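You operate a simulated robot arm through the tools that you are given. There is no shell and no other tool. Be economical: measure what you need, move in short steps, check, and stop when the job is done.

You are at the controls of a simulated two-armed robot. One attempt, no reset.

JOB
Put the Lime wrapped sweet from the slot four on the top of the flat cart and the Peach wrapped sweet on the slot two. Stack the grey box labelled "bulbs" from the top of the steel table on top of the grey box that says "fuses". Turn the turns knob to 2. Put the teal pad from the stack of flat cartons on the wide end of the long table. Stack the tape roll marked "72" from the top of the steel table on top of the tape roll marked "29". Take the wheels box and leave it on the middle shelf of the tall rack. Take the empty roll on the top of the end table and put it away on the slot four. The order is free. Set down upright: wheels box, empty roll.

Only the result counts: the job must be done as asked and must still hold three seconds after the hand-in. Knocking over, shifting, dropping, spilling or breaking anything else fails it.

ROBOT AND FRAMES
Two 7-joint arms with two-finger parallel grippers on one trunk, on a base that drives. Base frame: it is fixed to the floor where the robot stands at the start and does not move with it; the origin is under the middle of the robot, x ahead of it, y to its left, z up. Lengths are in m, angles in rad, forces in N, time in s.
The left shoulder is at the start at [0.06, 0.189, 1.253], the right one opposite. Places, roughly: empty roll (5x5x8 cm) [-16.1, 4.2, 0.7]; grey box [-4.25, -4, 0.75]; middle shelf of the tall rack [-2.8, -6.2, 0.9]; slot four [0.6, 0.2, 1]; slot two [0.6, 0.2, 0.5]; tape roll [-4.25, -4, 0.75]; teal pad (10x5x5 cm) [-5.1, 7.1, 0.5]; top of the flat cart [0.3, 2.7, 0.8]; turns knob [-7, 7.8, 1.1]; wheels box [-2.5, -6.25, 0.25]; wide end of the long table [-7.2, 11.2, 0.7]; wrapped sweet [0.75, 0.25, 1]. Payload 3.43 kg a hand.
The tool frame of a hand sits at the grasp point between the pads (the TCP): z along the fingers, y along the line on which they close. The tips reach 0.03 m beyond it. The gripper opens to 0.094 m. The fingers are 0.028 m wide and 0.01 m thick; the gripper's body (0.05 by 0.096 m) begins 0.055 m behind the TCP.
Orientation is told as [roll, pitch, yaw] about the base's x, y, z axes, in that order, counted from this pose: with the fingers straight down and closing along the base's y, the tool's x points along the base's -x, its y along +y and its z along -z.

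CONTROLS
- The arms move only by the tool drive_tool. It takes "left_series", "right_series" or both (then of equal length, played together; a hand with none holds still); each is a list of rows, each an object of numbers (a shift or turn left out is 0, a gripper value left out holds the last): "tx", "ty", "tz": the shift along the tool's x, y, z in cm; "ax", "ay", "az": the turn, a rotation vector about the tool's x, y, z in rad; "claw": the closure in counts, from 0 (fully open) to 255 (shut). In form: [{"tx": .., "ty": .., "tz": .., "ax": .., "ay": .., "az": .., "claw": ..}, ...]. A call has 1 to 8 rows; each row is the pose to reach, as a shift and turn from the pose commanded when the call began, along the tool's axes at that moment. A row lasts 0.2 s, in which the tool goes at most 0.05 m and 0.15 rad; a call with a longer step from one row to the next is refused whole, and so is a gripper value outside its range. A pose out of reach is approached as far as the arm can. The call stops where the force on the tool passes 40 N (or 10 N more than at its start, if that is more) or the arm is blocked; 0.2 s more then pass. Each finger travels about 0.153 m/s and halts on what it meets, pressing with about 26 N; the grip force reading is that of the motor and also rises with nothing between the fingers. The clock runs only during rows and for 0.2 s after the last one: add rows that repeat a pose to give the fingers time. The reply holds the time, the measured pose of the TCP, the force on the tool along the base axes, the opening and the grip force, in the units named above and with some noise, with the torque about the TCP (base axes, N m) and any sound that the robot's microphone picked up, and new pictures: "show" is both (left out), scene, wrist or none (wrist: the cameras of the hands that moved).
- Cameras (640 x 400 px; columns grow to the right, rows downward): "scene" is now at [0.0097, 0.0113, 1.7909]; the picture's right is [0.16, -0.99, 0.00], its down [-0.83, -0.14, -0.55] and it looks along [0.54, 0.09, -0.84] (base axes); focal length 256 px, centre (320, 200). "left" rides on the left gripper at [0.076, -0.014, -0.102] in its tool frame; the picture's right is [0.18, 0.98, 0.00], its down [-0.75, 0.14, -0.64] and it looks along [-0.63, 0.12, 0.77] (tool axes); focal length 243 px, centre (320, 200). "right" rides on the right gripper at [0.076, 0.014, -0.102] in its tool frame; the picture's right is [-0.18, 0.98, 0.00], its down [-0.75, -0.14, -0.64] and it looks along [-0.63, -0.12, 0.77] (tool axes); focal length 243 px, centre (320, 200). There is no depth. A picture from a camera that has moved, and an enlarged one, comes with that camera's place and axes in the base frame and with its lens.
- lift_body(by): slides the trunk up (or, below 0, down) by that many m; the arms and the scene camera ride with it, the base frame stays. It gives what a move gives, with no picture.
- roll_base(legs): drives the robot by 1 to 6 legs, each [ahead, left, turn to the left] in m, m and rad, along the robot's own axes; the way and the turn of a leg run together, so that a leg with both is an arc; at most 1.5 m and 3.142 rad a leg. The arms and the cameras ride along, it lands a little off, and it stops where it bumps. It gives what a move gives, and a new picture of the scene camera.
- turn_head(pan, tilt): turns the head with the scene camera to pan (to the left, within 1.501 rad either way) and tilt (down, from -0.506 to 1.204), counted from straight ahead of the robot. It gives what a move gives, and a new picture of the scene camera.
- zoom(camera, box): a new picture of the part [left, top, right, bottom] of that camera's present view, enlarged. The clock stands still meanwhile.
- sign_off(): hands the job in; it is judged then, once.

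Work in short steps. Places have to be worked out from the pictures, the camera data and where the tool is seen: move nearer, look again, correct. Check each grasp and each placing, and mend what went wrong. You have 217 turns and 260 pictures in all, those below and enlarged ones among them. Open the grippers and draw the arms clear of the work before you hand the job in, unless the task says otherwise.

The tools are called after "Call:" as name(argument=value, ...) on one line, values as JSON. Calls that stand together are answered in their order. drive_tool: Moves the arms, as the interface text tells. Its arguments: {"type":"object","properties":{"left_series":{"type":"array","items":{"type":"object","properties":{"tx":{"type":"number"},"ty":{"type":"number"},"tz":{"type":"number"},"ax":{"type":"number"},"ay":{"type":"number"},"az":{"type":"number"},"claw":{"type":"number"}}}},"right_series":{"type":"array","items":{"type":"object","properties":{"tx":{"type":"number"},"ty":{"type":"number"},"tz":{"type":"number"},"ax":{"type":"number"},"ay":{"type":"number"},"az":{"type":"number"},"claw":{"type":"number"}}}},"show":{"type":"string","enum":["both","scene","wrist","none"]}},"required":[]} The other tools are called the same way: lift_body (by) slides the trunk up or down; roll_base (legs) drives the base; turn_head (pan, tilt) turns the head that bears the scene camera; zoom (camera, box) takes an enlarged picture of a part of a camera's view; sign_off () hands the job in.

At the start:

```text
time_s: 0.0
left_ee_pos: [0.2825, 0.3006, 1.2386]
left_tcp_rot: [0.001, 0.0, 0.0]
left_ft_force: [-0.3, 0.4, 0.8]
left_ft_torque: [-0.04, 0.01, 0.01]
left_grip_width: 0.0942
left_gripper_force: 0.0
right_ee_pos: [0.2861, -0.0009, 1.2025]
right_tcp_rot: [0.0, 0.001, 0.002]
right_ft_force: [-1.1, -0.6, -0.1]
right_ft_torque: [0.05, -0.02, 0.01]
right_grip_width: 0.0942
right_gripper_force: 0.0
trunk travel left (down, up): [-0.925, 0.065]
robot x, y, heading: [0.0009, 0.0006, 0.001]
head pan, tilt: [0.166, 0.991]
```

scene: 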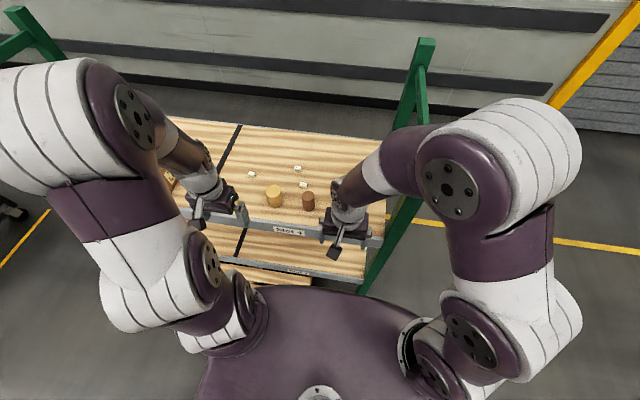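
right: 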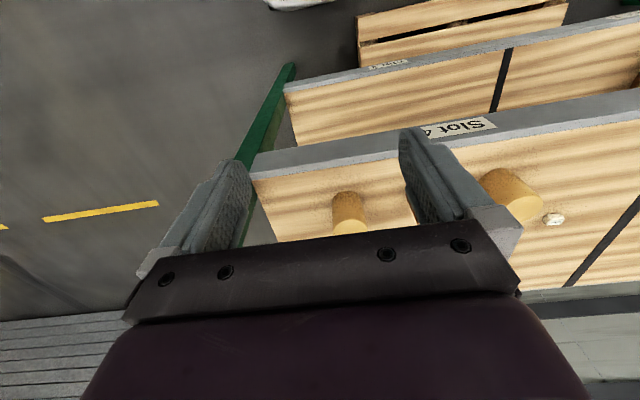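
left: 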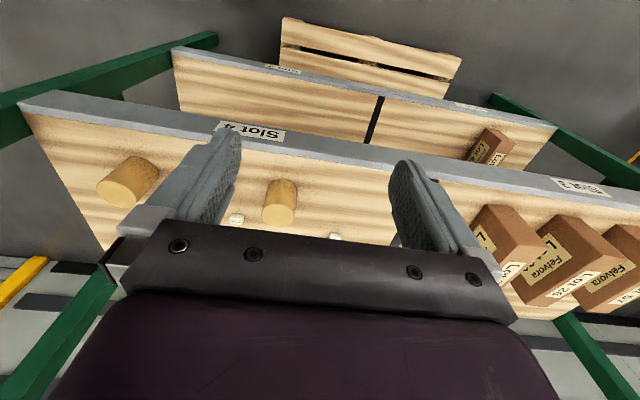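

I see the rack ahead with slot 4 holding small sweets and rolls. I enlarge it to tell the sweets apart.

Call:
zoom(camera="scene", box=[160, 110, 400, 290])

Call:
zoom(camera="left", box=[60, 60, 480, 260])

```text
2.22 times, centred on (280, 200) of scene
camera zoom: at [0.0097, 0.0113, 1.7909], right [0.16, -0.99, 0.0], down [-0.83, -0.14, -0.55], along [0.54, 0.09, -0.84], focal length 569 px, centre (409, 200)
```

zoom: 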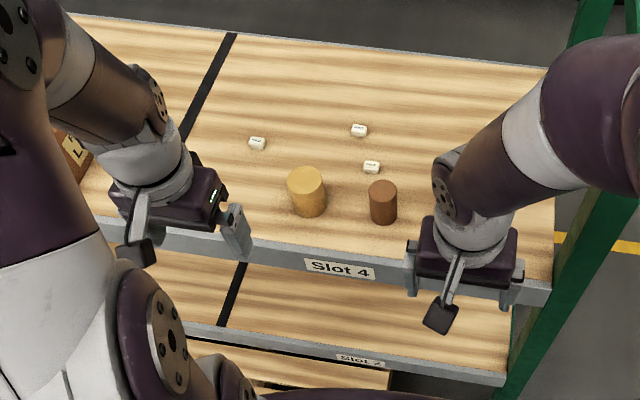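

```text
1.52 times, centred on (270, 160) of left
camera zoom: at [0.2069, 0.2871, 1.3393], right [-0.18, 0.98, 0.0], down [0.75, 0.14, 0.64], along [0.63, 0.12, -0.77], focal length 370 px, centre (396, 261)
```

zoom: 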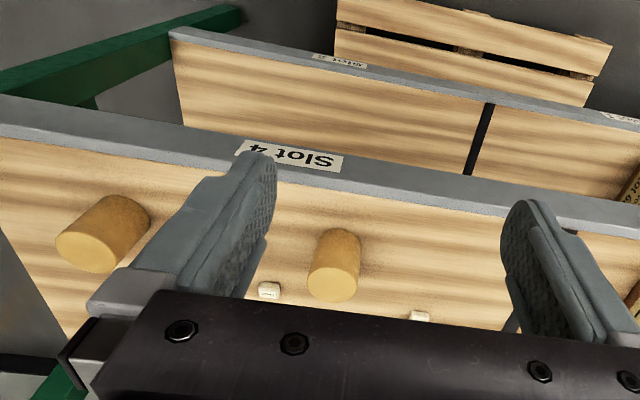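

Three labelled sweets. I enlarge them more to read the labels.

Call:
zoom(camera="scene", box=[240, 150, 320, 200])

```text
8.00 times, centred on (280, 175) of scene
camera zoom: at [0.0097, 0.0113, 1.7909], right [0.16, -0.99, 0.0], down [-0.83, -0.14, -0.55], along [0.54, 0.09, -0.84], focal length 2049 px, centre (640, 400)
```

zoom: 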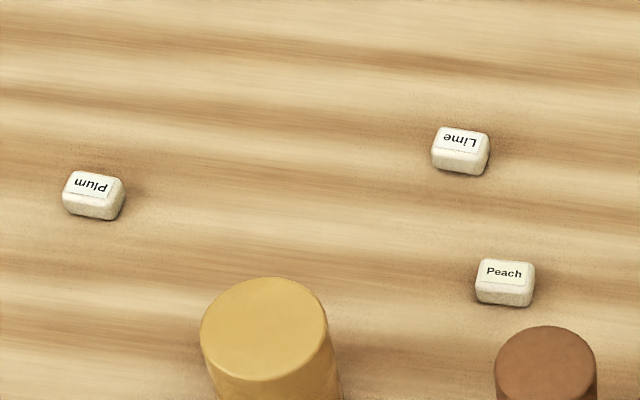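

Lime is judged at (0.69, 0.22), Peach at (0.61, 0.18), and the shelf top at z about 0.945. I bring the left hand over Peach, staying high.

Call:
drive_tool(left_series=[{"tx": -4.05, "ty": -1.5, "tz": 0.9}, {"tx": -8.1, "ty": -3, "tz": 1.8}, {"tx": -12.15, "ty": -4.5, "tz": 2.7}, {"tx": -16.2, "ty": -6, "tz": 3.6}, {"tx": -20.25, "ty": -7.5, "tz": 4.5}, {"tx": -24.3, "ty": -9, "tz": 5.4}, {"tx": -28.35, "ty": -10.5, "tz": 6.3}, {"tx": -32.4, "ty": -12, "tz": 7.2}])

```text
time_s: 1.8
left_ee_pos: [0.5938, 0.1797, 1.1572]
left_tcp_rot: [0.001, 0.001, 0.0]
left_ft_force: [0.3, 0.4, 0.0]
left_ft_torque: [0.0, 0.03, 0.01]
left_grip_width: 0.0939
left_gripper_force: 0.1
left hand out of reach, approached as far as the arm can: row 8
right_ee_pos: [0.2876, -0.0015, 1.2046]
right_tcp_rot: [0.0, 0.003, 0.001]
right_ft_force: [-0.3, 0.4, 0.3]
right_ft_torque: [0.06, 0.03, 0.0]
right_grip_width: 0.0941
right_gripper_force: 0.0
trunk travel left (down, up): [-0.925, 0.065]
robot x, y, heading: [-0.0001, 0.0042, 0.002]
head pan, tilt: [0.166, 0.991]
camera scene: at [0.0127, 0.0109, 1.7909], right [0.16, -0.99, 0.0], down [-0.83, -0.14, -0.55], along [0.54, 0.09, -0.84], focal length 256 px, centre (320, 200)
camera left: at [0.518, 0.1661, 1.259], right [-0.18, 0.98, 0.0], down [0.75, 0.14, 0.64], along [0.63, 0.12, -0.77], focal length 243 px, centre (320, 200)
```

scene: 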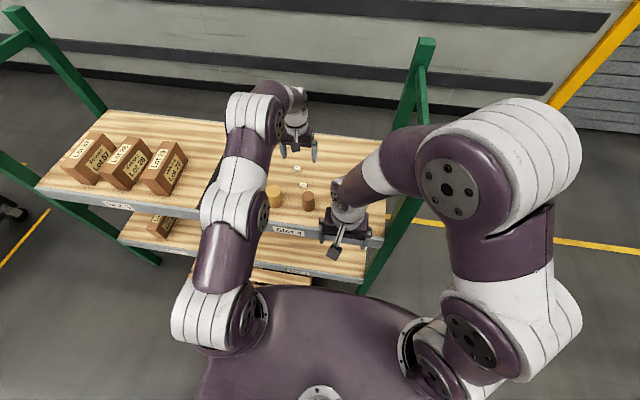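
left: 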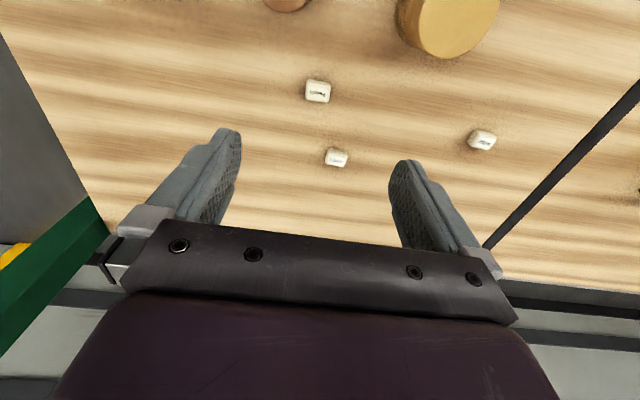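

The arm reaches x≈0.594 here, and the two views agree: Peach (0.603, 0.181), Lime (0.684, 0.222). I creep the base ahead a little to have reach.

Call:
roll_base(legs=[[0.12, 0, 0]])

```text
time_s: 2.9
left_ee_pos: [0.6573, 0.1797, 1.159]
left_tcp_rot: [-0.001, -0.004, 0.0]
left_ft_force: [0.0, -0.2, -0.2]
left_ft_torque: [0.01, 0.0, -0.01]
left_grip_width: 0.0942
left_gripper_force: 0.1
right_ee_pos: [0.3502, -0.0, 1.2046]
right_tcp_rot: [-0.002, -0.003, 0.001]
right_ft_force: [0.9, 0.1, -0.8]
right_ft_torque: [0.02, 0.0, -0.01]
right_grip_width: 0.0941
right_gripper_force: 0.2
trunk travel left (down, up): [-0.925, 0.065]
robot x, y, heading: [0.0677, 0.0013, -0.005]
head pan, tilt: [0.166, 0.991]
stopped in leg 1: the robot was blocked; the commanded pose is now the measured one
camera scene: at [0.0739, 0.0113, 1.791], right [0.16, -0.99, 0.0], down [-0.82, -0.14, -0.55], along [0.54, 0.09, -0.84], focal length 256 px, centre (320, 200)
```

scene: 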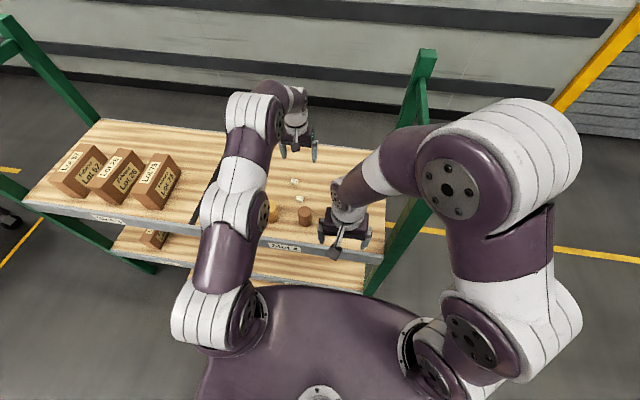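

The base stopped at x=0.068, on the rack foot it seems. That is enough for Peach: back off x by 5.4 cm and descend to z≈1.04, then look.

Call:
drive_tool(left_series=[{"tx": 4.0, "tz": 2}, {"tx": 5.4, "tz": 6}, {"tx": 5.4, "tz": 9}, {"tx": 5.4, "tz": 12}], show="wrist")

```text
time_s: 3.9
left_ee_pos: [0.6052, 0.1787, 1.0401]
left_tcp_rot: [-0.002, -0.005, 0.001]
left_ft_force: [-0.2, 0.8, 0.0]
left_ft_torque: [0.02, 0.01, 0.01]
left_grip_width: 0.0939
left_gripper_force: 0.0
right_ee_pos: [0.3531, -0.0001, 1.2035]
right_tcp_rot: [-0.001, -0.003, 0.002]
right_ft_force: [-1.8, -0.4, 0.3]
right_ft_torque: [0.0, -0.03, 0.02]
right_grip_width: 0.0941
right_gripper_force: 0.1
trunk travel left (down, up): [-0.925, 0.065]
robot x, y, heading: [0.0686, -0.0016, -0.004]
head pan, tilt: [0.166, 0.991]
camera left: at [0.528, 0.1653, 1.1403], right [-0.18, 0.98, 0.0], down [0.75, 0.14, 0.64], along [0.63, 0.12, -0.76], focal length 243 px, centre (320, 200)
```

left: 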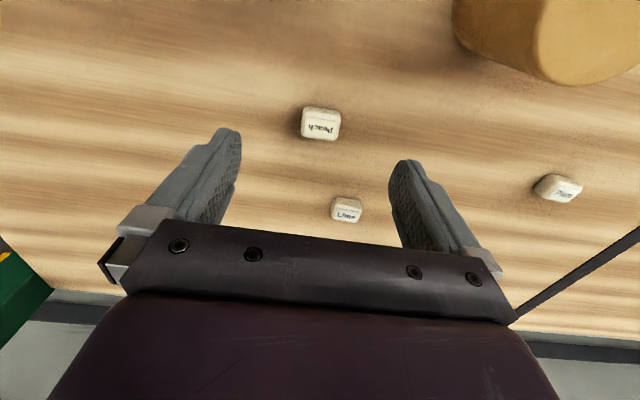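

Peach lies right under the tool. I descend to z≈0.98.

Call:
drive_tool(left_series=[{"tz": 3}, {"tz": 5}, {"tz": 6}], show="wrist")

```text
time_s: 4.7
left_ee_pos: [0.6069, 0.1791, 0.99]
left_tcp_rot: [0.001, -0.019, -0.001]
left_ft_force: [-24.8, 0.7, 41.8]
left_ft_torque: [-2.11, 1.28, -0.77]
left_grip_width: 0.0942
left_gripper_force: 0.1
right_ee_pos: [0.3483, -0.0017, 1.2063]
right_tcp_rot: [0.0, -0.005, 0.002]
right_ft_force: [1.3, 0.2, -0.5]
right_ft_torque: [-0.01, -0.01, -0.03]
right_grip_width: 0.0943
right_gripper_force: 0.1
trunk travel left (down, up): [-0.925, 0.065]
robot x, y, heading: [0.0657, -0.001, -0.0]
head pan, tilt: [0.166, 0.991]
stopped in row 3 (left hand): the force on the tool passed its limit at 45 N (the readings are from after the stop); the commanded pose is now the measured one
camera left: at [0.5287, 0.1662, 1.0902], right [-0.18, 0.98, 0.0], down [0.74, 0.14, 0.66], along [0.65, 0.12, -0.75], focal length 243 px, centre (320, 200)
```

left: 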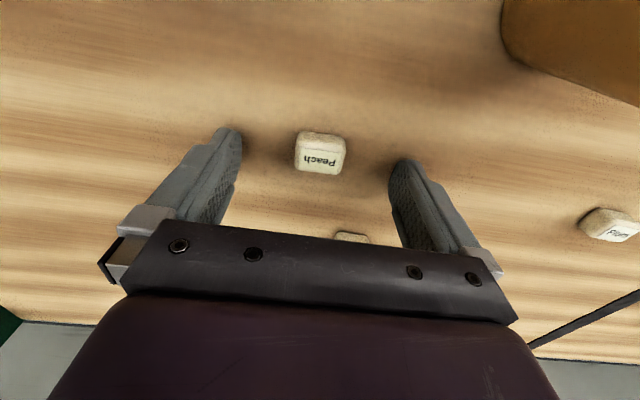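

The tips touched the shelf (top at ≈0.96). I lift 0.5 cm, shift back 0.4 cm and close on Peach.

Call:
drive_tool(left_series=[{"tz": -0.5, "ay": 0}, {"tx": 0.4, "tz": -0.5}, {"tx": 0.4, "tz": -0.5, "claw": 255}, {"tx": 0.4, "tz": -0.5, "claw": 255}, {"tx": 0.4, "tz": -0.5, "claw": 255}], show="wrist")

```text
time_s: 5.9
left_ee_pos: [0.6096, 0.1809, 0.9905]
left_tcp_rot: [0.001, -0.02, 0.002]
left_ft_force: [1.5, 0.9, 5.0]
left_ft_torque: [0.1, -0.02, -0.07]
left_grip_width: 0.026
left_gripper_force: 25.9
right_ee_pos: [0.3532, -0.0008, 1.2036]
right_tcp_rot: [0.0, 0.001, -0.001]
right_ft_force: [0.6, 0.0, 0.1]
right_ft_torque: [0.0, 0.0, -0.03]
right_grip_width: 0.094
right_gripper_force: 0.1
trunk travel left (down, up): [-0.925, 0.065]
robot x, y, heading: [0.0667, -0.0004, 0.004]
head pan, tilt: [0.166, 0.991]
camera left: at [0.5315, 0.1671, 1.0902], right [-0.18, 0.98, 0.0], down [0.74, 0.14, 0.66], along [0.65, 0.12, -0.75], focal length 243 px, centre (320, 200)
```

left: 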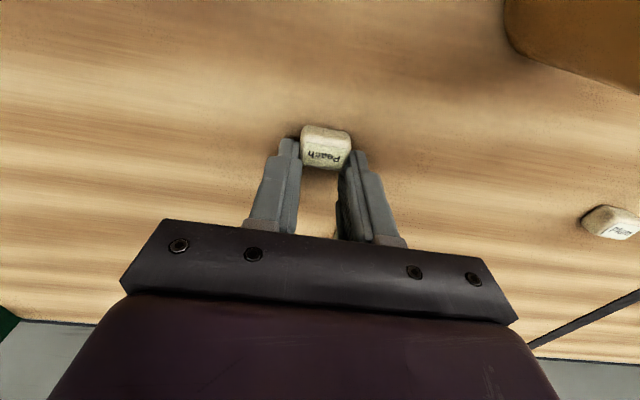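

Peach is between the fingers (26 mm). I lift it and check.

Call:
drive_tool(left_series=[{"tz": -4}, {"tz": -8}, {"tz": -12}, {"tz": -16}, {"tx": 4, "tz": -17}, {"tx": 8, "tz": -17}])

```text
time_s: 7.3
left_ee_pos: [0.5243, 0.1809, 1.1587]
left_tcp_rot: [-0.001, -0.02, 0.001]
left_ft_force: [0.2, 1.2, -0.1]
left_ft_torque: [0.01, -0.02, 0.0]
left_grip_width: 0.0262
left_gripper_force: 26.0
right_ee_pos: [0.3532, -0.0006, 1.2037]
right_tcp_rot: [0.001, -0.001, -0.002]
right_ft_force: [-0.7, -0.1, 0.1]
right_ft_torque: [0.03, -0.01, -0.04]
right_grip_width: 0.0941
right_gripper_force: 0.1
trunk travel left (down, up): [-0.925, 0.065]
robot x, y, heading: [0.0671, -0.0008, 0.001]
head pan, tilt: [0.166, 0.991]
camera scene: at [0.0761, 0.0115, 1.7909], right [0.16, -0.99, 0.0], down [-0.82, -0.14, -0.55], along [0.54, 0.09, -0.84], focal length 256 px, centre (320, 200)
camera left: at [0.446, 0.168, 1.2589], right [-0.18, 0.98, 0.0], down [0.74, 0.14, 0.66], along [0.65, 0.12, -0.75], focal length 243 px, centre (320, 200)
```

scene: 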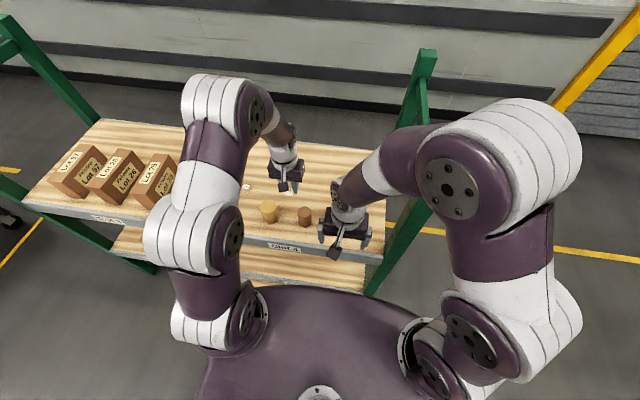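
left: 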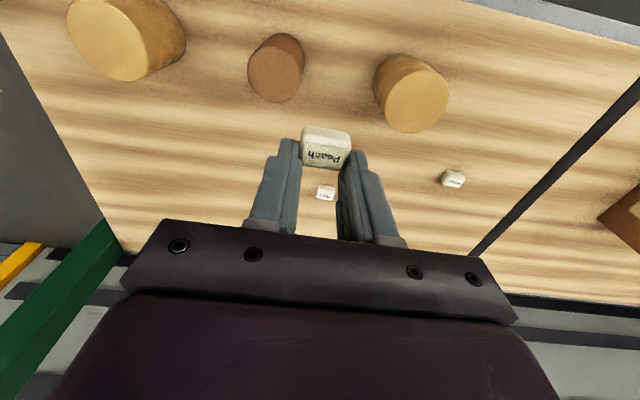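

Peach is held. I back the base off 0.25 m so both hands clear the shelf edge, before lowering the trunk.

Call:
roll_base(legs=[[-0.28, 0, 0]])

Call:
lift_body(by=-0.4)

Call:
turn_head(pan=0.3, tilt=0.75)

```text
time_s: 9.3
left_ee_pos: [0.2472, 0.1811, 1.1583]
left_tcp_rot: [-0.001, -0.016, 0.001]
left_ft_force: [0.1, 0.7, -0.5]
left_ft_torque: [-0.02, 0.01, 0.0]
left_grip_width: 0.0263
left_gripper_force: 25.6
right_ee_pos: [0.0752, -0.0012, 1.2024]
right_tcp_rot: [0.001, 0.0, 0.003]
right_ft_force: [-1.1, 0.0, 0.1]
right_ft_torque: [0.01, -0.02, -0.01]
right_grip_width: 0.0943
right_gripper_force: 0.0
trunk travel left (down, up): [-0.925, 0.065]
robot x, y, heading: [-0.2113, 0.0006, 0.005]
head pan, tilt: [0.166, 0.991]
camera scene: at [-0.2006, 0.0112, 1.7908], right [0.17, -0.99, 0.0], down [-0.83, -0.14, -0.55], along [0.54, 0.09, -0.84], focal length 256 px, centre (320, 200)
```

scene: 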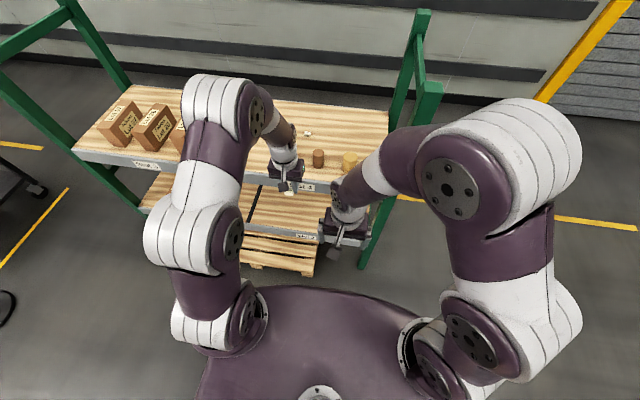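

```text
time_s: 13.1
left_ee_pos: [0.2442, 0.1815, 0.7588]
left_tcp_rot: [0.0, -0.02, 0.003]
left_ft_force: [0.1, -0.3, -0.4]
left_ft_torque: [0.02, 0.02, 0.04]
left_grip_width: 0.0258
left_gripper_force: 25.9
right_ee_pos: [0.0729, -0.0018, 0.8037]
right_tcp_rot: [-0.001, -0.001, 0.0]
right_ft_force: [0.3, 0.2, 0.1]
right_ft_torque: [0.0, -0.01, -0.01]
right_grip_width: 0.094
right_gripper_force: 0.0
trunk travel left (down, up): [-0.525, 0.465]
robot x, y, heading: [-0.2118, 0.0036, 0.003]
head pan, tilt: [0.166, 0.991]
```

```text
time_s: 13.8
left_ee_pos: [0.2456, 0.1812, 0.7576]
left_tcp_rot: [0.001, -0.019, 0.001]
left_ft_force: [-0.6, -0.2, -0.2]
left_ft_torque: [-0.03, 0.01, -0.02]
left_grip_width: 0.0264
left_gripper_force: 25.9
right_ee_pos: [0.0733, -0.0005, 0.8048]
right_tcp_rot: [-0.001, 0.0, 0.002]
right_ft_force: [0.3, -0.7, 0.5]
right_ft_torque: [-0.02, -0.01, 0.0]
right_grip_width: 0.0939
right_gripper_force: 0.1
trunk travel left (down, up): [-0.525, 0.465]
robot x, y, heading: [-0.2104, 0.0014, -0.001]
head pan, tilt: [0.3, 0.75]
camera scene: at [-0.1932, 0.0242, 1.4094], right [0.3, -0.96, 0.0], down [-0.65, -0.2, -0.73], along [0.7, 0.22, -0.68], focal length 256 px, centre (320, 200)
```

scene: 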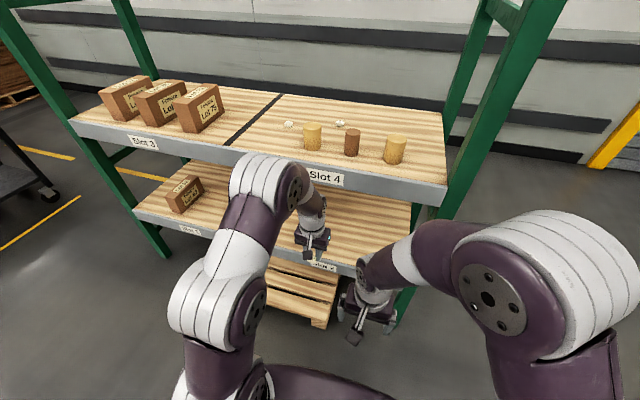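

Clear of the shelf. I tilt the left hand forward by 0.75 rad and look through its camera at slot two.

Call:
drive_tool(left_series=[{"ay": -0.15, "tz": 1}, {"ay": -0.3, "tz": 2}, {"ay": -0.45, "tz": 3}, {"ay": -0.6, "tz": 4}, {"ay": -0.75, "tz": 5}])

```text
time_s: 15.1
left_ee_pos: [0.2468, 0.1816, 0.7091]
left_tcp_rot: [0.002, -0.771, 0.002]
left_ft_force: [-0.5, -0.3, 0.3]
left_ft_torque: [0.03, 0.0, 0.01]
left_grip_width: 0.0264
left_gripper_force: 26.2
left hand out of reach, approached as far as the arm can: row 4
right_ee_pos: [0.0723, 0.0, 0.8029]
right_tcp_rot: [0.0, -0.001, 0.002]
right_ft_force: [-0.5, 0.1, 0.9]
right_ft_torque: [0.01, 0.0, 0.0]
right_grip_width: 0.0938
right_gripper_force: 0.0
trunk travel left (down, up): [-0.525, 0.465]
robot x, y, heading: [-0.2121, 0.0007, -0.001]
head pan, tilt: [0.3, 0.75]
camera scene: at [-0.1931, 0.0244, 1.4094], right [0.3, -0.95, 0.0], down [-0.65, -0.2, -0.73], along [0.7, 0.22, -0.68], focal length 256 px, centre (320, 200)
camera left: at [0.1197, 0.1681, 0.7279], right [-0.13, 0.98, -0.13], down [0.09, 0.14, 0.99], along [0.99, 0.12, -0.11], focal length 243 px, centre (320, 200)
```

scene: 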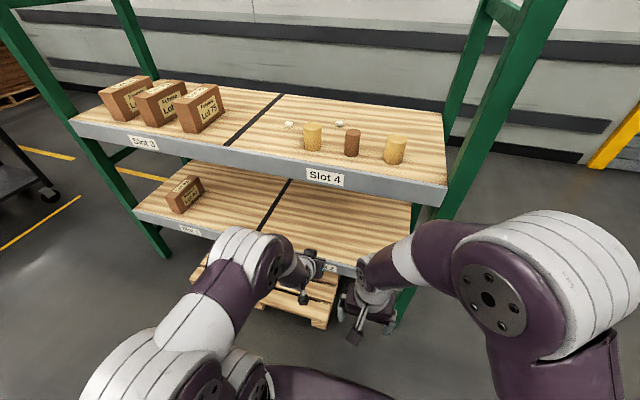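
left: 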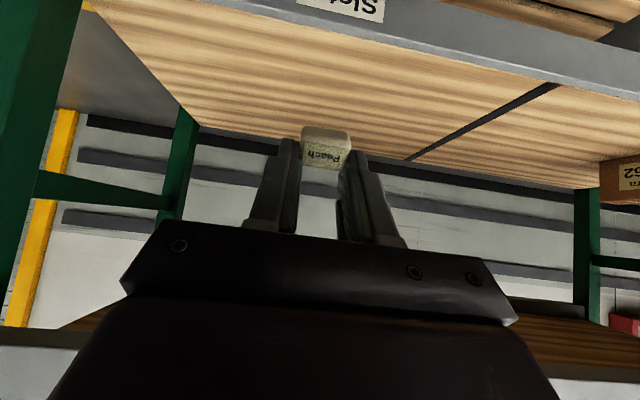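

Slot two is judged with its edge at x≈0.41 and top at z≈0.47. I roll 0.1 m ahead, then reach in between the shelves.

Call:
roll_base(legs=[[0.1, 0, 0]])

Call:
drive_tool(left_series=[{"tx": 2, "tz": 4}, {"tx": 1.5, "tz": 8}, {"tx": 1.0, "tz": 12}, {"tx": 0, "tz": 16}, {"tx": 0, "tz": 18}])

```text
time_s: 16.2
left_ee_pos: [0.3453, 0.1823, 0.7066]
left_tcp_rot: [0.001, -0.767, 0.004]
left_ft_force: [0.9, -0.5, -0.2]
left_ft_torque: [0.03, 0.01, 0.01]
left_grip_width: 0.0263
left_gripper_force: 25.8
right_ee_pos: [0.1723, -0.0005, 0.8033]
right_tcp_rot: [-0.001, 0.002, 0.004]
right_ft_force: [0.5, 0.3, 0.1]
right_ft_torque: [0.04, 0.01, 0.03]
right_grip_width: 0.0942
right_gripper_force: 0.1
trunk travel left (down, up): [-0.525, 0.465]
robot x, y, heading: [-0.1145, 0.0026, 0.0]
head pan, tilt: [0.3, 0.75]
camera scene: at [-0.0925, 0.0244, 1.4094], right [0.3, -0.95, 0.0], down [-0.65, -0.2, -0.73], along [0.7, 0.22, -0.68], focal length 256 px, centre (320, 200)
```

scene: 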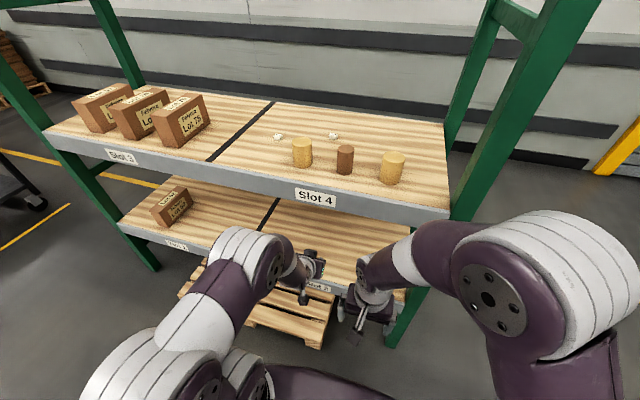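

```text
time_s: 17.4
left_ee_pos: [0.4709, 0.1822, 0.5779]
left_tcp_rot: [0.002, -0.769, 0.004]
left_ft_force: [-0.5, -0.2, -1.1]
left_ft_torque: [-0.04, -0.02, 0.01]
left_grip_width: 0.0263
left_gripper_force: 26.1
right_ee_pos: [0.1722, 0.0007, 0.8035]
right_tcp_rot: [0.0, 0.001, 0.005]
right_ft_force: [-0.3, 0.1, 0.2]
right_ft_torque: [-0.02, 0.01, 0.01]
right_grip_width: 0.094
right_gripper_force: 0.0
trunk travel left (down, up): [-0.525, 0.465]
robot x, y, heading: [-0.1124, 0.004, -0.002]
head pan, tilt: [0.3, 0.75]
camera scene: at [-0.0939, 0.0245, 1.4094], right [0.3, -0.95, 0.0], down [-0.65, -0.2, -0.73], along [0.7, 0.22, -0.68], focal length 256 px, centre (320, 200)
camera left: at [0.3448, 0.1685, 0.5976], right [-0.14, 0.98, -0.13], down [0.09, 0.14, 0.99], along [0.99, 0.12, -0.11], focal length 243 px, centre (320, 200)
```

scene: 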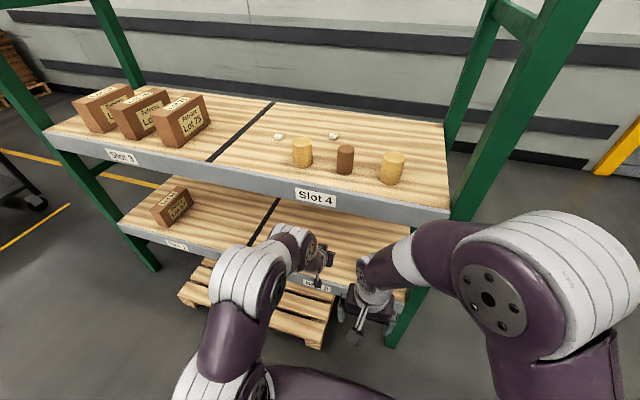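
left: 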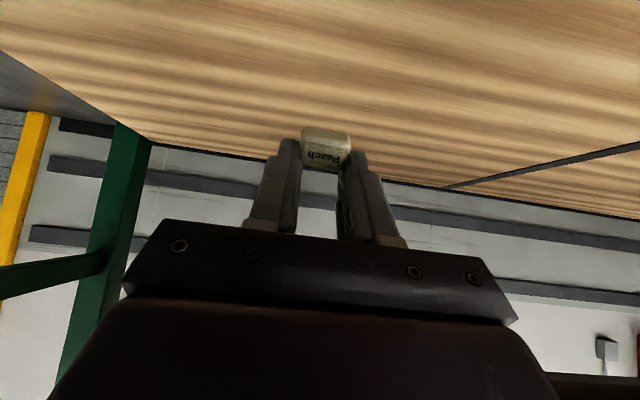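

Over the slot-two shelf now. I go 4 cm further in and descend slowly to find contact.

Call:
drive_tool(left_series=[{"tx": -1, "tz": 3}, {"tx": 0.6, "tz": 6.4}, {"tx": 0.95, "tz": 6.75}, {"tx": 1.3, "tz": 7.1}, {"tx": 1.65, "tz": 7.45}, {"tx": 2.0, "tz": 7.8}, {"tx": 2.35, "tz": 8.15}], show="wrist")

```text
time_s: 19.0
left_ee_pos: [0.5089, 0.1828, 0.5042]
left_tcp_rot: [0.0, -0.769, 0.005]
left_ft_force: [0.8, 0.4, -0.4]
left_ft_torque: [-0.02, 0.01, -0.05]
left_grip_width: 0.0264
left_gripper_force: 25.9
right_ee_pos: [0.1719, -0.0005, 0.8042]
right_tcp_rot: [0.0, -0.001, 0.004]
right_ft_force: [-0.1, -0.8, -0.6]
right_ft_torque: [0.02, 0.02, 0.02]
right_grip_width: 0.0939
right_gripper_force: 0.0
trunk travel left (down, up): [-0.525, 0.465]
robot x, y, heading: [-0.1123, 0.0008, 0.003]
head pan, tilt: [0.3, 0.75]
camera left: at [0.3828, 0.1694, 0.524], right [-0.13, 0.98, -0.13], down [0.09, 0.14, 0.99], along [0.99, 0.12, -0.11], focal length 243 px, centre (320, 200)
```

left: 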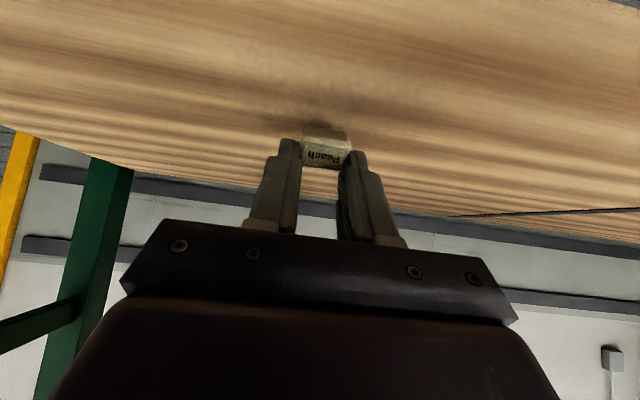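

No contact yet but near (a shadow joins the sweet). I continue down in 3 mm steps.

Call:
drive_tool(left_series=[{"tx": 0.21, "tz": 0.215}, {"tx": 0.42, "tz": 0.43}, {"tx": 0.63, "tz": 0.645}, {"tx": 0.84, "tz": 0.86}, {"tx": 1.05, "tz": 1.08}, {"tx": 1.26, "tz": 1.29}], show="wrist")

```text
time_s: 20.4
left_ee_pos: [0.5124, 0.184, 0.4917]
left_tcp_rot: [0.0, -0.78, 0.002]
left_ft_force: [2.7, 1.5, 24.9]
left_ft_torque: [-0.06, -0.21, 0.02]
left_grip_width: 0.0264
left_gripper_force: 26.1
right_ee_pos: [0.1693, -0.0013, 0.8044]
right_tcp_rot: [0.0, -0.002, 0.003]
right_ft_force: [-0.4, -0.5, -0.3]
right_ft_torque: [-0.02, 0.02, -0.01]
right_grip_width: 0.0942
right_gripper_force: 0.1
trunk travel left (down, up): [-0.525, 0.465]
robot x, y, heading: [-0.1079, 0.0028, -0.003]
head pan, tilt: [0.3, 0.75]
camera left: at [0.3853, 0.1693, 0.5094], right [-0.13, 0.98, -0.13], down [0.08, 0.14, 0.99], along [0.99, 0.12, -0.1], focal length 243 px, centre (320, 200)
```

left: 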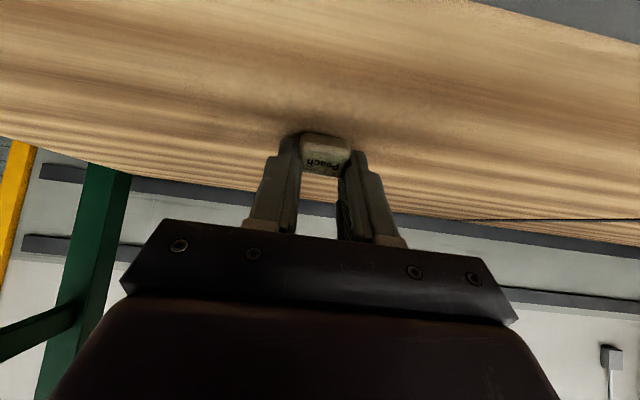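

Contact at 25 N, so the shelf is at z≈0.46. I ease up 3 mm and open.

Call:
drive_tool(left_series=[{"tx": -0.2, "tz": -0.2}, {"tx": -0.2, "tz": -0.2, "claw": 160}, {"tx": -0.2, "tz": -0.2, "claw": 120}, {"tx": -0.2, "tz": -0.2, "claw": 120}, {"tx": -1.5, "tz": -3, "claw": 120}, {"tx": -2, "tz": -7, "claw": 120}], show="wrist")

```text
time_s: 21.8
left_ee_pos: [0.4769, 0.1844, 0.55]
left_tcp_rot: [0.001, -0.767, 0.001]
left_ft_force: [0.5, 0.8, -0.4]
left_ft_torque: [-0.02, -0.01, -0.02]
left_grip_width: 0.0496
left_gripper_force: 0.0
right_ee_pos: [0.1703, -0.0009, 0.8036]
right_tcp_rot: [0.0, 0.001, 0.004]
right_ft_force: [0.2, 0.4, -0.9]
right_ft_torque: [-0.01, -0.01, -0.01]
right_grip_width: 0.0939
right_gripper_force: 0.0
trunk travel left (down, up): [-0.525, 0.465]
robot x, y, heading: [-0.1097, -0.0012, -0.003]
head pan, tilt: [0.3, 0.75]
camera left: at [0.3493, 0.1707, 0.5699], right [-0.13, 0.98, -0.13], down [0.1, 0.14, 0.99], along [0.99, 0.12, -0.12], focal length 243 px, centre (320, 200)
```

left: 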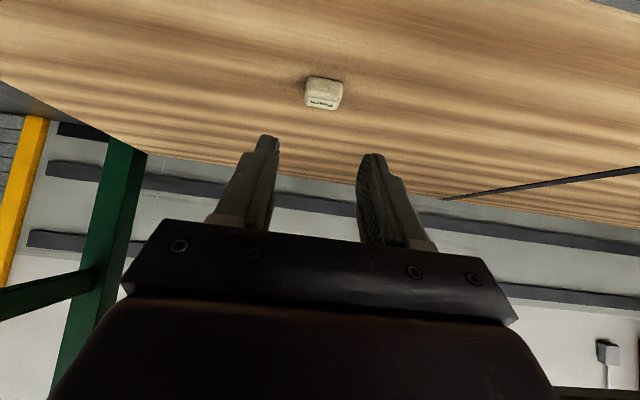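

Peach rests on slot two. I withdraw the hand, back the base off and raise the trunk again.

Call:
drive_tool(left_series=[{"tx": 2.5, "tz": -3}, {"tx": 4, "tz": -7}, {"tx": 5, "tz": -11}, {"tx": 5.5, "tz": -15}, {"tx": 5.5, "tz": -18}], show="none")

Call:
roll_base(legs=[[-0.15, 0, 0]])

Call:
lift_body(by=0.4)

```text
time_s: 23.0
left_ee_pos: [0.3095, 0.1827, 0.6404]
left_tcp_rot: [0.0, -0.767, 0.004]
left_ft_force: [0.3, -0.1, -0.4]
left_ft_torque: [0.0, 0.01, -0.01]
left_grip_width: 0.0497
left_gripper_force: 0.0
right_ee_pos: [0.1708, -0.0011, 0.8027]
right_tcp_rot: [-0.002, 0.001, 0.003]
right_ft_force: [0.2, 0.9, -0.5]
right_ft_torque: [0.03, -0.01, -0.01]
right_grip_width: 0.0943
right_gripper_force: 0.1
trunk travel left (down, up): [-0.525, 0.465]
robot x, y, heading: [-0.1153, -0.0005, -0.001]
head pan, tilt: [0.3, 0.75]
```

```text
time_s: 24.4
left_ee_pos: [0.1582, 0.1803, 0.6409]
left_tcp_rot: [0.001, -0.77, -0.001]
left_ft_force: [-0.4, 0.5, 0.5]
left_ft_torque: [0.02, -0.01, -0.01]
left_grip_width: 0.0499
left_gripper_force: 0.1
right_ee_pos: [0.0192, -0.0008, 0.8035]
right_tcp_rot: [0.0, -0.001, -0.003]
right_ft_force: [0.3, -0.1, 0.0]
right_ft_torque: [0.04, -0.03, 0.0]
right_grip_width: 0.0942
right_gripper_force: 0.2
trunk travel left (down, up): [-0.525, 0.465]
robot x, y, heading: [-0.269, 0.002, -0.007]
head pan, tilt: [0.3, 0.75]
camera scene: at [-0.2485, 0.0243, 1.4094], right [0.29, -0.96, 0.0], down [-0.65, -0.2, -0.73], along [0.7, 0.22, -0.68], focal length 256 px, centre (320, 200)
```

scene: 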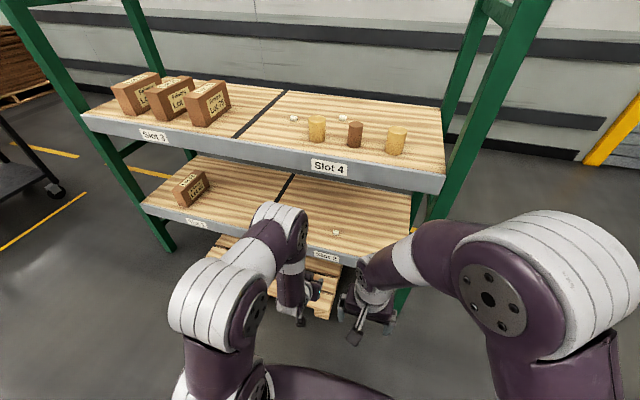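

```text
time_s: 28.2
left_ee_pos: [0.1586, 0.1802, 1.0393]
left_tcp_rot: [0.001, -0.768, -0.001]
left_ft_force: [-0.3, 0.0, 0.3]
left_ft_torque: [0.01, -0.01, 0.01]
left_grip_width: 0.0496
left_gripper_force: 0.1
right_ee_pos: [0.0183, -0.0015, 1.2035]
right_tcp_rot: [0.001, 0.0, -0.002]
right_ft_force: [-0.6, -0.5, -0.1]
right_ft_torque: [-0.03, 0.04, 0.01]
right_grip_width: 0.0937
right_gripper_force: 0.1
trunk travel left (down, up): [-0.925, 0.065]
robot x, y, heading: [-0.2682, -0.003, 0.0]
head pan, tilt: [0.3, 0.75]
```

Both hands are clear. I raise the left hand 15 cm, reduce its tilt to 0.4 rad, then roll forward over slot four.

Call:
drive_tool(left_series=[{"tx": -2.6, "tz": -2.7, "ay": 0.12}, {"tx": -5.2, "tz": -5.4, "ay": 0.25}, {"tx": -7.8, "tz": -8.1, "ay": 0.37}, {"tx": -10.45, "tz": -10.75, "ay": 0.37}], show="none")

Call:
roll_base(legs=[[0.31, 0, 0]])

```text
time_s: 29.2
left_ee_pos: [0.1584, 0.1801, 1.189]
left_tcp_rot: [0.0, -0.395, -0.001]
left_ft_force: [0.1, 0.0, 0.6]
left_ft_torque: [-0.03, -0.01, -0.04]
left_grip_width: 0.0498
left_gripper_force: 0.1
right_ee_pos: [0.0189, -0.0022, 1.2037]
right_tcp_rot: [0.0, -0.001, -0.003]
right_ft_force: [-0.1, -0.8, -0.1]
right_ft_torque: [0.0, 0.01, 0.02]
right_grip_width: 0.0936
right_gripper_force: 0.2
trunk travel left (down, up): [-0.925, 0.065]
robot x, y, heading: [-0.2679, 0.0022, -0.008]
head pan, tilt: [0.3, 0.75]
```

```text
time_s: 31.3
left_ee_pos: [0.4639, 0.1806, 1.1898]
left_tcp_rot: [0.0, -0.401, -0.001]
left_ft_force: [-0.1, -0.3, -0.5]
left_ft_torque: [0.0, 0.0, 0.03]
left_grip_width: 0.0498
left_gripper_force: 0.1
right_ee_pos: [0.3236, 0.0, 1.2044]
right_tcp_rot: [-0.002, 0.0, -0.001]
right_ft_force: [0.0, 0.5, 0.8]
right_ft_torque: [-0.04, 0.01, 0.06]
right_grip_width: 0.0942
right_gripper_force: 0.1
trunk travel left (down, up): [-0.925, 0.065]
robot x, y, heading: [0.0396, 0.0032, 0.001]
head pan, tilt: [0.3, 0.75]
camera scene: at [0.0568, 0.0238, 1.8095], right [0.29, -0.96, 0.0], down [-0.65, -0.2, -0.73], along [0.7, 0.22, -0.68], focal length 256 px, centre (320, 200)
```

scene: 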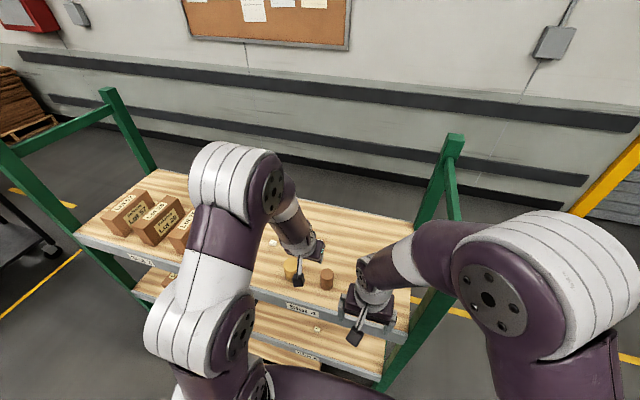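

Now forward over Lime at constant height, then down to z≈1.06 to look.

Call:
drive_tool(left_series=[{"tx": -4.05, "ty": 1, "tz": 1.7, "claw": 60}, {"tx": -8.1, "ty": 2, "tz": 3.4}, {"tx": -12.1, "ty": 3, "tz": 5.1}, {"tx": -16.2, "ty": 4.1, "tz": 6.85}, {"tx": -14.4, "ty": 4.1, "tz": 11.2}, {"tx": -12.6, "ty": 4.1, "tz": 15.5}, {"tx": -11.1, "ty": 4.1, "tz": 18.8}])

```text
time_s: 32.9
left_ee_pos: [0.641, 0.2207, 1.057]
left_tcp_rot: [-0.001, -0.398, 0.0]
left_ft_force: [-0.9, -0.3, 0.3]
left_ft_torque: [-0.01, -0.01, 0.01]
left_grip_width: 0.0718
left_gripper_force: 0.0
right_ee_pos: [0.326, -0.0013, 1.2035]
right_tcp_rot: [0.0, 0.001, -0.001]
right_ft_force: [0.4, 0.6, -0.4]
right_ft_torque: [0.01, 0.04, -0.03]
right_grip_width: 0.0943
right_gripper_force: 0.0
trunk travel left (down, up): [-0.925, 0.065]
robot x, y, heading: [0.037, 0.0025, -0.007]
head pan, tilt: [0.3, 0.75]
camera scene: at [0.0613, 0.0243, 1.8094], right [0.29, -0.96, 0.0], down [-0.65, -0.2, -0.73], along [0.7, 0.22, -0.68], focal length 256 px, centre (320, 200)
camera left: at [0.5301, 0.2071, 1.1215], right [-0.17, 0.98, -0.07], down [0.45, 0.14, 0.88], along [0.88, 0.12, -0.46], focal length 243 px, centre (320, 200)
```

scene: 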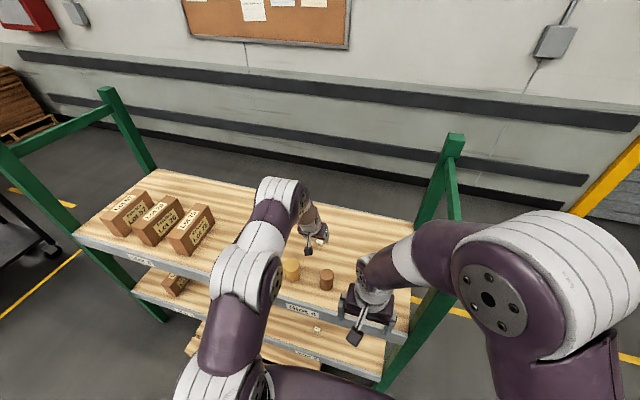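
left: 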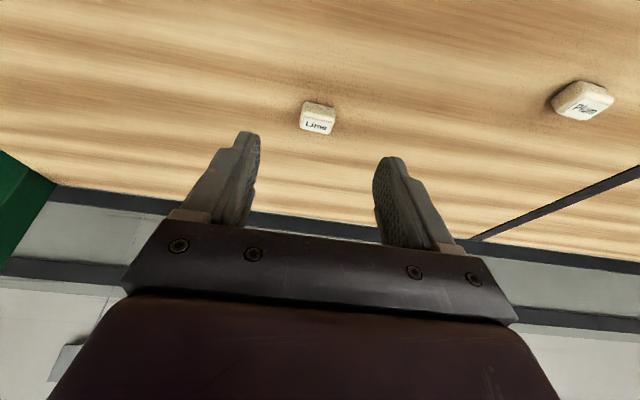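

Lime refined at (0.679, 0.220). I descend along the tool axis by 6.4 cm.

Call:
drive_tool(left_series=[{"tz": 3}, {"tz": 5}, {"tz": 5.7}, {"tz": 6.1}, {"tz": 6.4}], show="wrist")

```text
time_s: 34.1
left_ee_pos: [0.6663, 0.2202, 0.9993]
left_tcp_rot: [-0.002, -0.399, -0.002]
left_ft_force: [-0.2, 0.3, -0.4]
left_ft_torque: [0.0, -0.03, -0.01]
left_grip_width: 0.0719
left_gripper_force: 0.0
right_ee_pos: [0.3262, -0.0012, 1.2033]
right_tcp_rot: [-0.001, 0.0, 0.0]
right_ft_force: [0.4, 0.0, -0.1]
right_ft_torque: [-0.01, 0.0, -0.02]
right_grip_width: 0.094
right_gripper_force: 0.0
trunk travel left (down, up): [-0.925, 0.065]
robot x, y, heading: [0.0425, 0.0013, -0.0]
head pan, tilt: [0.3, 0.75]
camera left: at [0.556, 0.2073, 1.0632], right [-0.17, 0.98, -0.07], down [0.45, 0.14, 0.88], along [0.88, 0.12, -0.46], focal length 243 px, centre (320, 200)
```

left: 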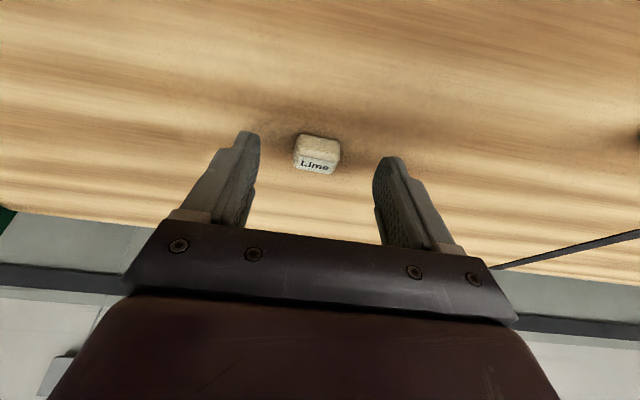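

Lime is between the fingertips. I close.

Call:
drive_tool(left_series=[{"tz": 0.3, "claw": 160}, {"tz": 0.3, "claw": 255}, {"tz": 0.3, "claw": 255}, {"tz": 0.3, "claw": 255}, {"tz": -3, "claw": 255}, {"tz": -7, "claw": 255}], show="wrist")

```text
time_s: 35.5
left_ee_pos: [0.637, 0.2207, 1.0656]
left_tcp_rot: [0.0, -0.4, -0.003]
left_ft_force: [0.2, 0.0, -0.1]
left_ft_torque: [0.02, -0.02, 0.0]
left_grip_width: 0.0262
left_gripper_force: 25.7
right_ee_pos: [0.3223, -0.0023, 1.2038]
right_tcp_rot: [0.001, -0.002, 0.001]
right_ft_force: [-0.1, 0.4, -0.2]
right_ft_torque: [0.02, -0.02, -0.03]
right_grip_width: 0.0942
right_gripper_force: 0.0
trunk travel left (down, up): [-0.925, 0.065]
robot x, y, heading: [0.0427, -0.0009, -0.0]
head pan, tilt: [0.3, 0.75]
camera left: at [0.5265, 0.2076, 1.1295], right [-0.17, 0.98, -0.07], down [0.44, 0.14, 0.88], along [0.88, 0.12, -0.46], focal length 243 px, centre (320, 200)
```

left: 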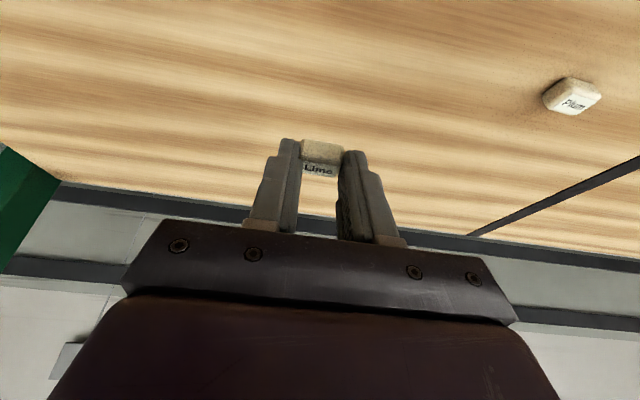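

Lime is gripped (26 mm). I lift, draw the hand back to the robot, and then roll back.

Call:
drive_tool(left_series=[{"tx": -1.6, "tz": -3.7}, {"tx": -3.1, "tz": -7.4}, {"tx": -4.7, "tz": -11}, {"tx": -0.3, "tz": -12.9}, {"tx": 4.1, "tz": -14.8}, {"tx": 8.5, "tz": -16.7}, {"tx": 12.9, "tz": -18.6}, {"tx": 17.3, "tz": -20.5}], show="none")

Call:
roll_base(legs=[[-0.6, 0, 0]])

Call:
turn_head(pan=1.2, tilt=0.4)

```text
time_s: 37.3
left_ee_pos: [0.3964, 0.2238, 1.188]
left_tcp_rot: [-0.001, -0.399, 0.0]
left_ft_force: [0.2, 0.5, 0.4]
left_ft_torque: [0.0, 0.01, 0.01]
left_grip_width: 0.0264
left_gripper_force: 27.1
right_ee_pos: [0.3236, -0.0014, 1.2049]
right_tcp_rot: [0.001, -0.002, 0.001]
right_ft_force: [1.1, 0.0, -0.5]
right_ft_torque: [-0.03, -0.01, 0.03]
right_grip_width: 0.0943
right_gripper_force: 0.1
trunk travel left (down, up): [-0.925, 0.065]
robot x, y, heading: [0.0415, -0.0005, -0.003]
head pan, tilt: [0.3, 0.75]
```

```text
time_s: 40.7
left_ee_pos: [-0.2079, 0.2242, 1.1872]
left_tcp_rot: [0.0, -0.398, 0.001]
left_ft_force: [-0.3, 0.5, 0.6]
left_ft_torque: [-0.01, 0.04, 0.01]
left_grip_width: 0.0263
left_gripper_force: 26.1
right_ee_pos: [-0.2818, -0.0013, 1.2037]
right_tcp_rot: [0.0, 0.0, 0.002]
right_ft_force: [0.1, -0.5, -0.5]
right_ft_torque: [-0.01, 0.03, -0.02]
right_grip_width: 0.0939
right_gripper_force: 0.1
trunk travel left (down, up): [-0.925, 0.065]
robot x, y, heading: [-0.5688, 0.0002, -0.0]
head pan, tilt: [0.3, 0.75]
camera scene: at [-0.5472, 0.0237, 1.8094], right [0.3, -0.95, 0.0], down [-0.65, -0.2, -0.73], along [0.7, 0.22, -0.68], focal length 256 px, centre (320, 200)
```

scene: 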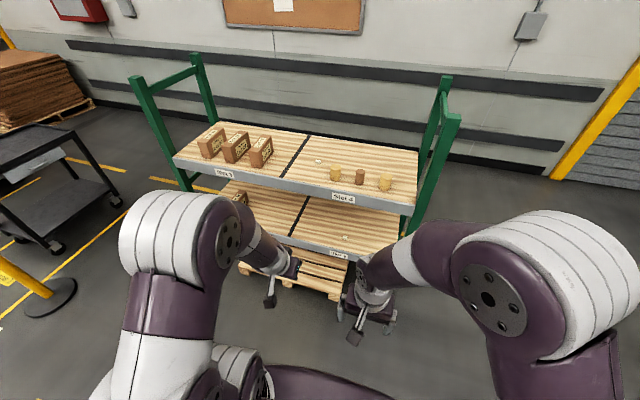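

```text
time_s: 41.9
left_ee_pos: [-0.2098, 0.2246, 1.1883]
left_tcp_rot: [-0.001, -0.398, 0.002]
left_ft_force: [0.5, -0.1, -0.8]
left_ft_torque: [0.02, 0.0, -0.02]
left_grip_width: 0.0261
left_gripper_force: 26.0
right_ee_pos: [-0.2829, -0.0023, 1.2026]
right_tcp_rot: [0.0, 0.0, 0.003]
right_ft_force: [0.2, 0.0, -0.1]
right_ft_torque: [0.0, 0.0, -0.01]
right_grip_width: 0.0938
right_gripper_force: 0.1
trunk travel left (down, up): [-0.925, 0.065]
robot x, y, heading: [-0.5662, -0.0027, 0.003]
head pan, tilt: [1.201, 0.4]
camera scene: at [-0.5941, 0.0855, 1.8405], right [0.93, -0.36, 0.0], down [-0.14, -0.36, -0.92], along [0.33, 0.86, -0.39], focal length 256 px, centre (320, 200)
```

scene: 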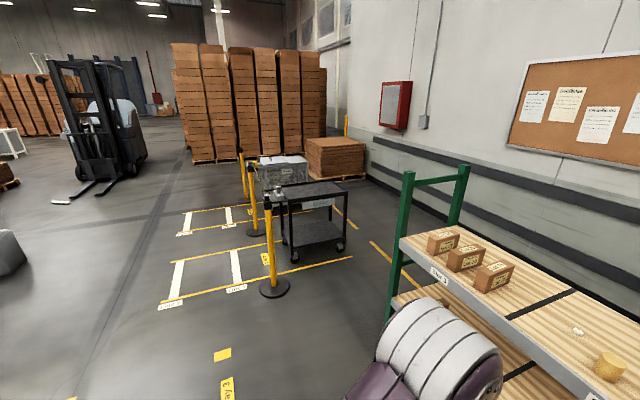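

Lime is in hand. The dark cart with its top near (0.3, 2.7, 0.8) stands behind a yellow stanchion at about (-0.32, 2.2). I turn left, drive up to it from the -y side and look.

Call:
roll_base(legs=[[0, 0, 1.571], [1.4, 0, 0], [0.2, -0.87, 0]])

Call:
turn_head(pan=0, tilt=0.7)

```text
time_s: 56.9
left_ee_pos: [0.073, 1.9377, 1.188]
left_tcp_rot: [0.0, -0.396, 1.586]
left_ft_force: [0.1, -0.3, 0.4]
left_ft_torque: [0.0, -0.01, -0.01]
left_grip_width: 0.0261
left_gripper_force: 26.5
right_ee_pos: [0.2986, 1.869, 1.2031]
right_tcp_rot: [-0.002, 0.0, 1.586]
right_ft_force: [-0.1, -0.3, -0.8]
right_ft_torque: [-0.02, 0.03, 0.0]
right_grip_width: 0.0939
right_gripper_force: 0.0
trunk travel left (down, up): [-0.925, 0.065]
robot x, y, heading: [0.3034, 1.5809, 1.586]
head pan, tilt: [1.201, 0.4]
camera scene: at [0.2159, 1.5538, 1.8405], right [0.35, 0.94, 0.0], down [0.37, -0.14, -0.92], along [-0.86, 0.32, -0.39], focal length 256 px, centre (320, 200)
```

scene: 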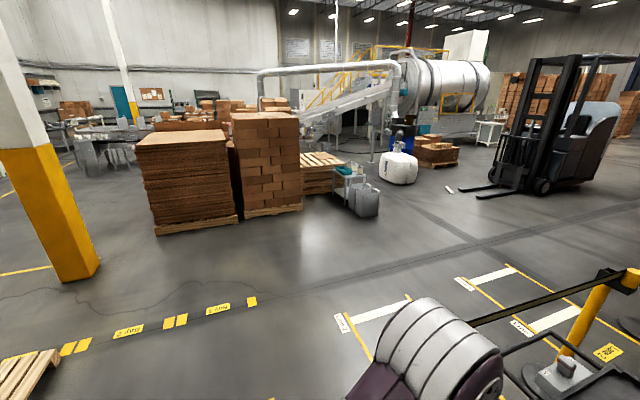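

```text
time_s: 58.3
left_ee_pos: [0.0738, 1.9387, 1.1884]
left_tcp_rot: [0.0, -0.398, 1.588]
left_ft_force: [0.1, -1.3, -0.4]
left_ft_torque: [-0.01, 0.0, -0.03]
left_grip_width: 0.026
left_gripper_force: 25.7
right_ee_pos: [0.2995, 1.8686, 1.2037]
right_tcp_rot: [0.0, 0.001, 1.586]
right_ft_force: [0.4, -0.2, 0.1]
right_ft_torque: [-0.01, -0.01, -0.02]
right_grip_width: 0.0938
right_gripper_force: 0.1
trunk travel left (down, up): [-0.925, 0.065]
robot x, y, heading: [0.2994, 1.5822, 1.586]
head pan, tilt: [0.0, 0.7]
camera scene: at [0.3026, 1.6069, 1.8137], right [1.0, 0.02, 0.0], down [0.01, -0.64, -0.77], along [-0.01, 0.76, -0.64], focal length 256 px, centre (320, 200)
```

scene: 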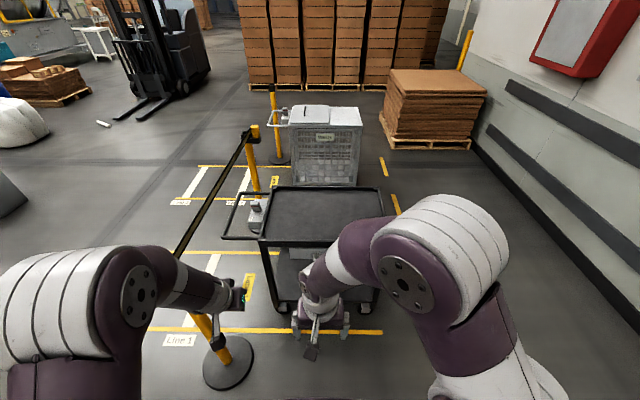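

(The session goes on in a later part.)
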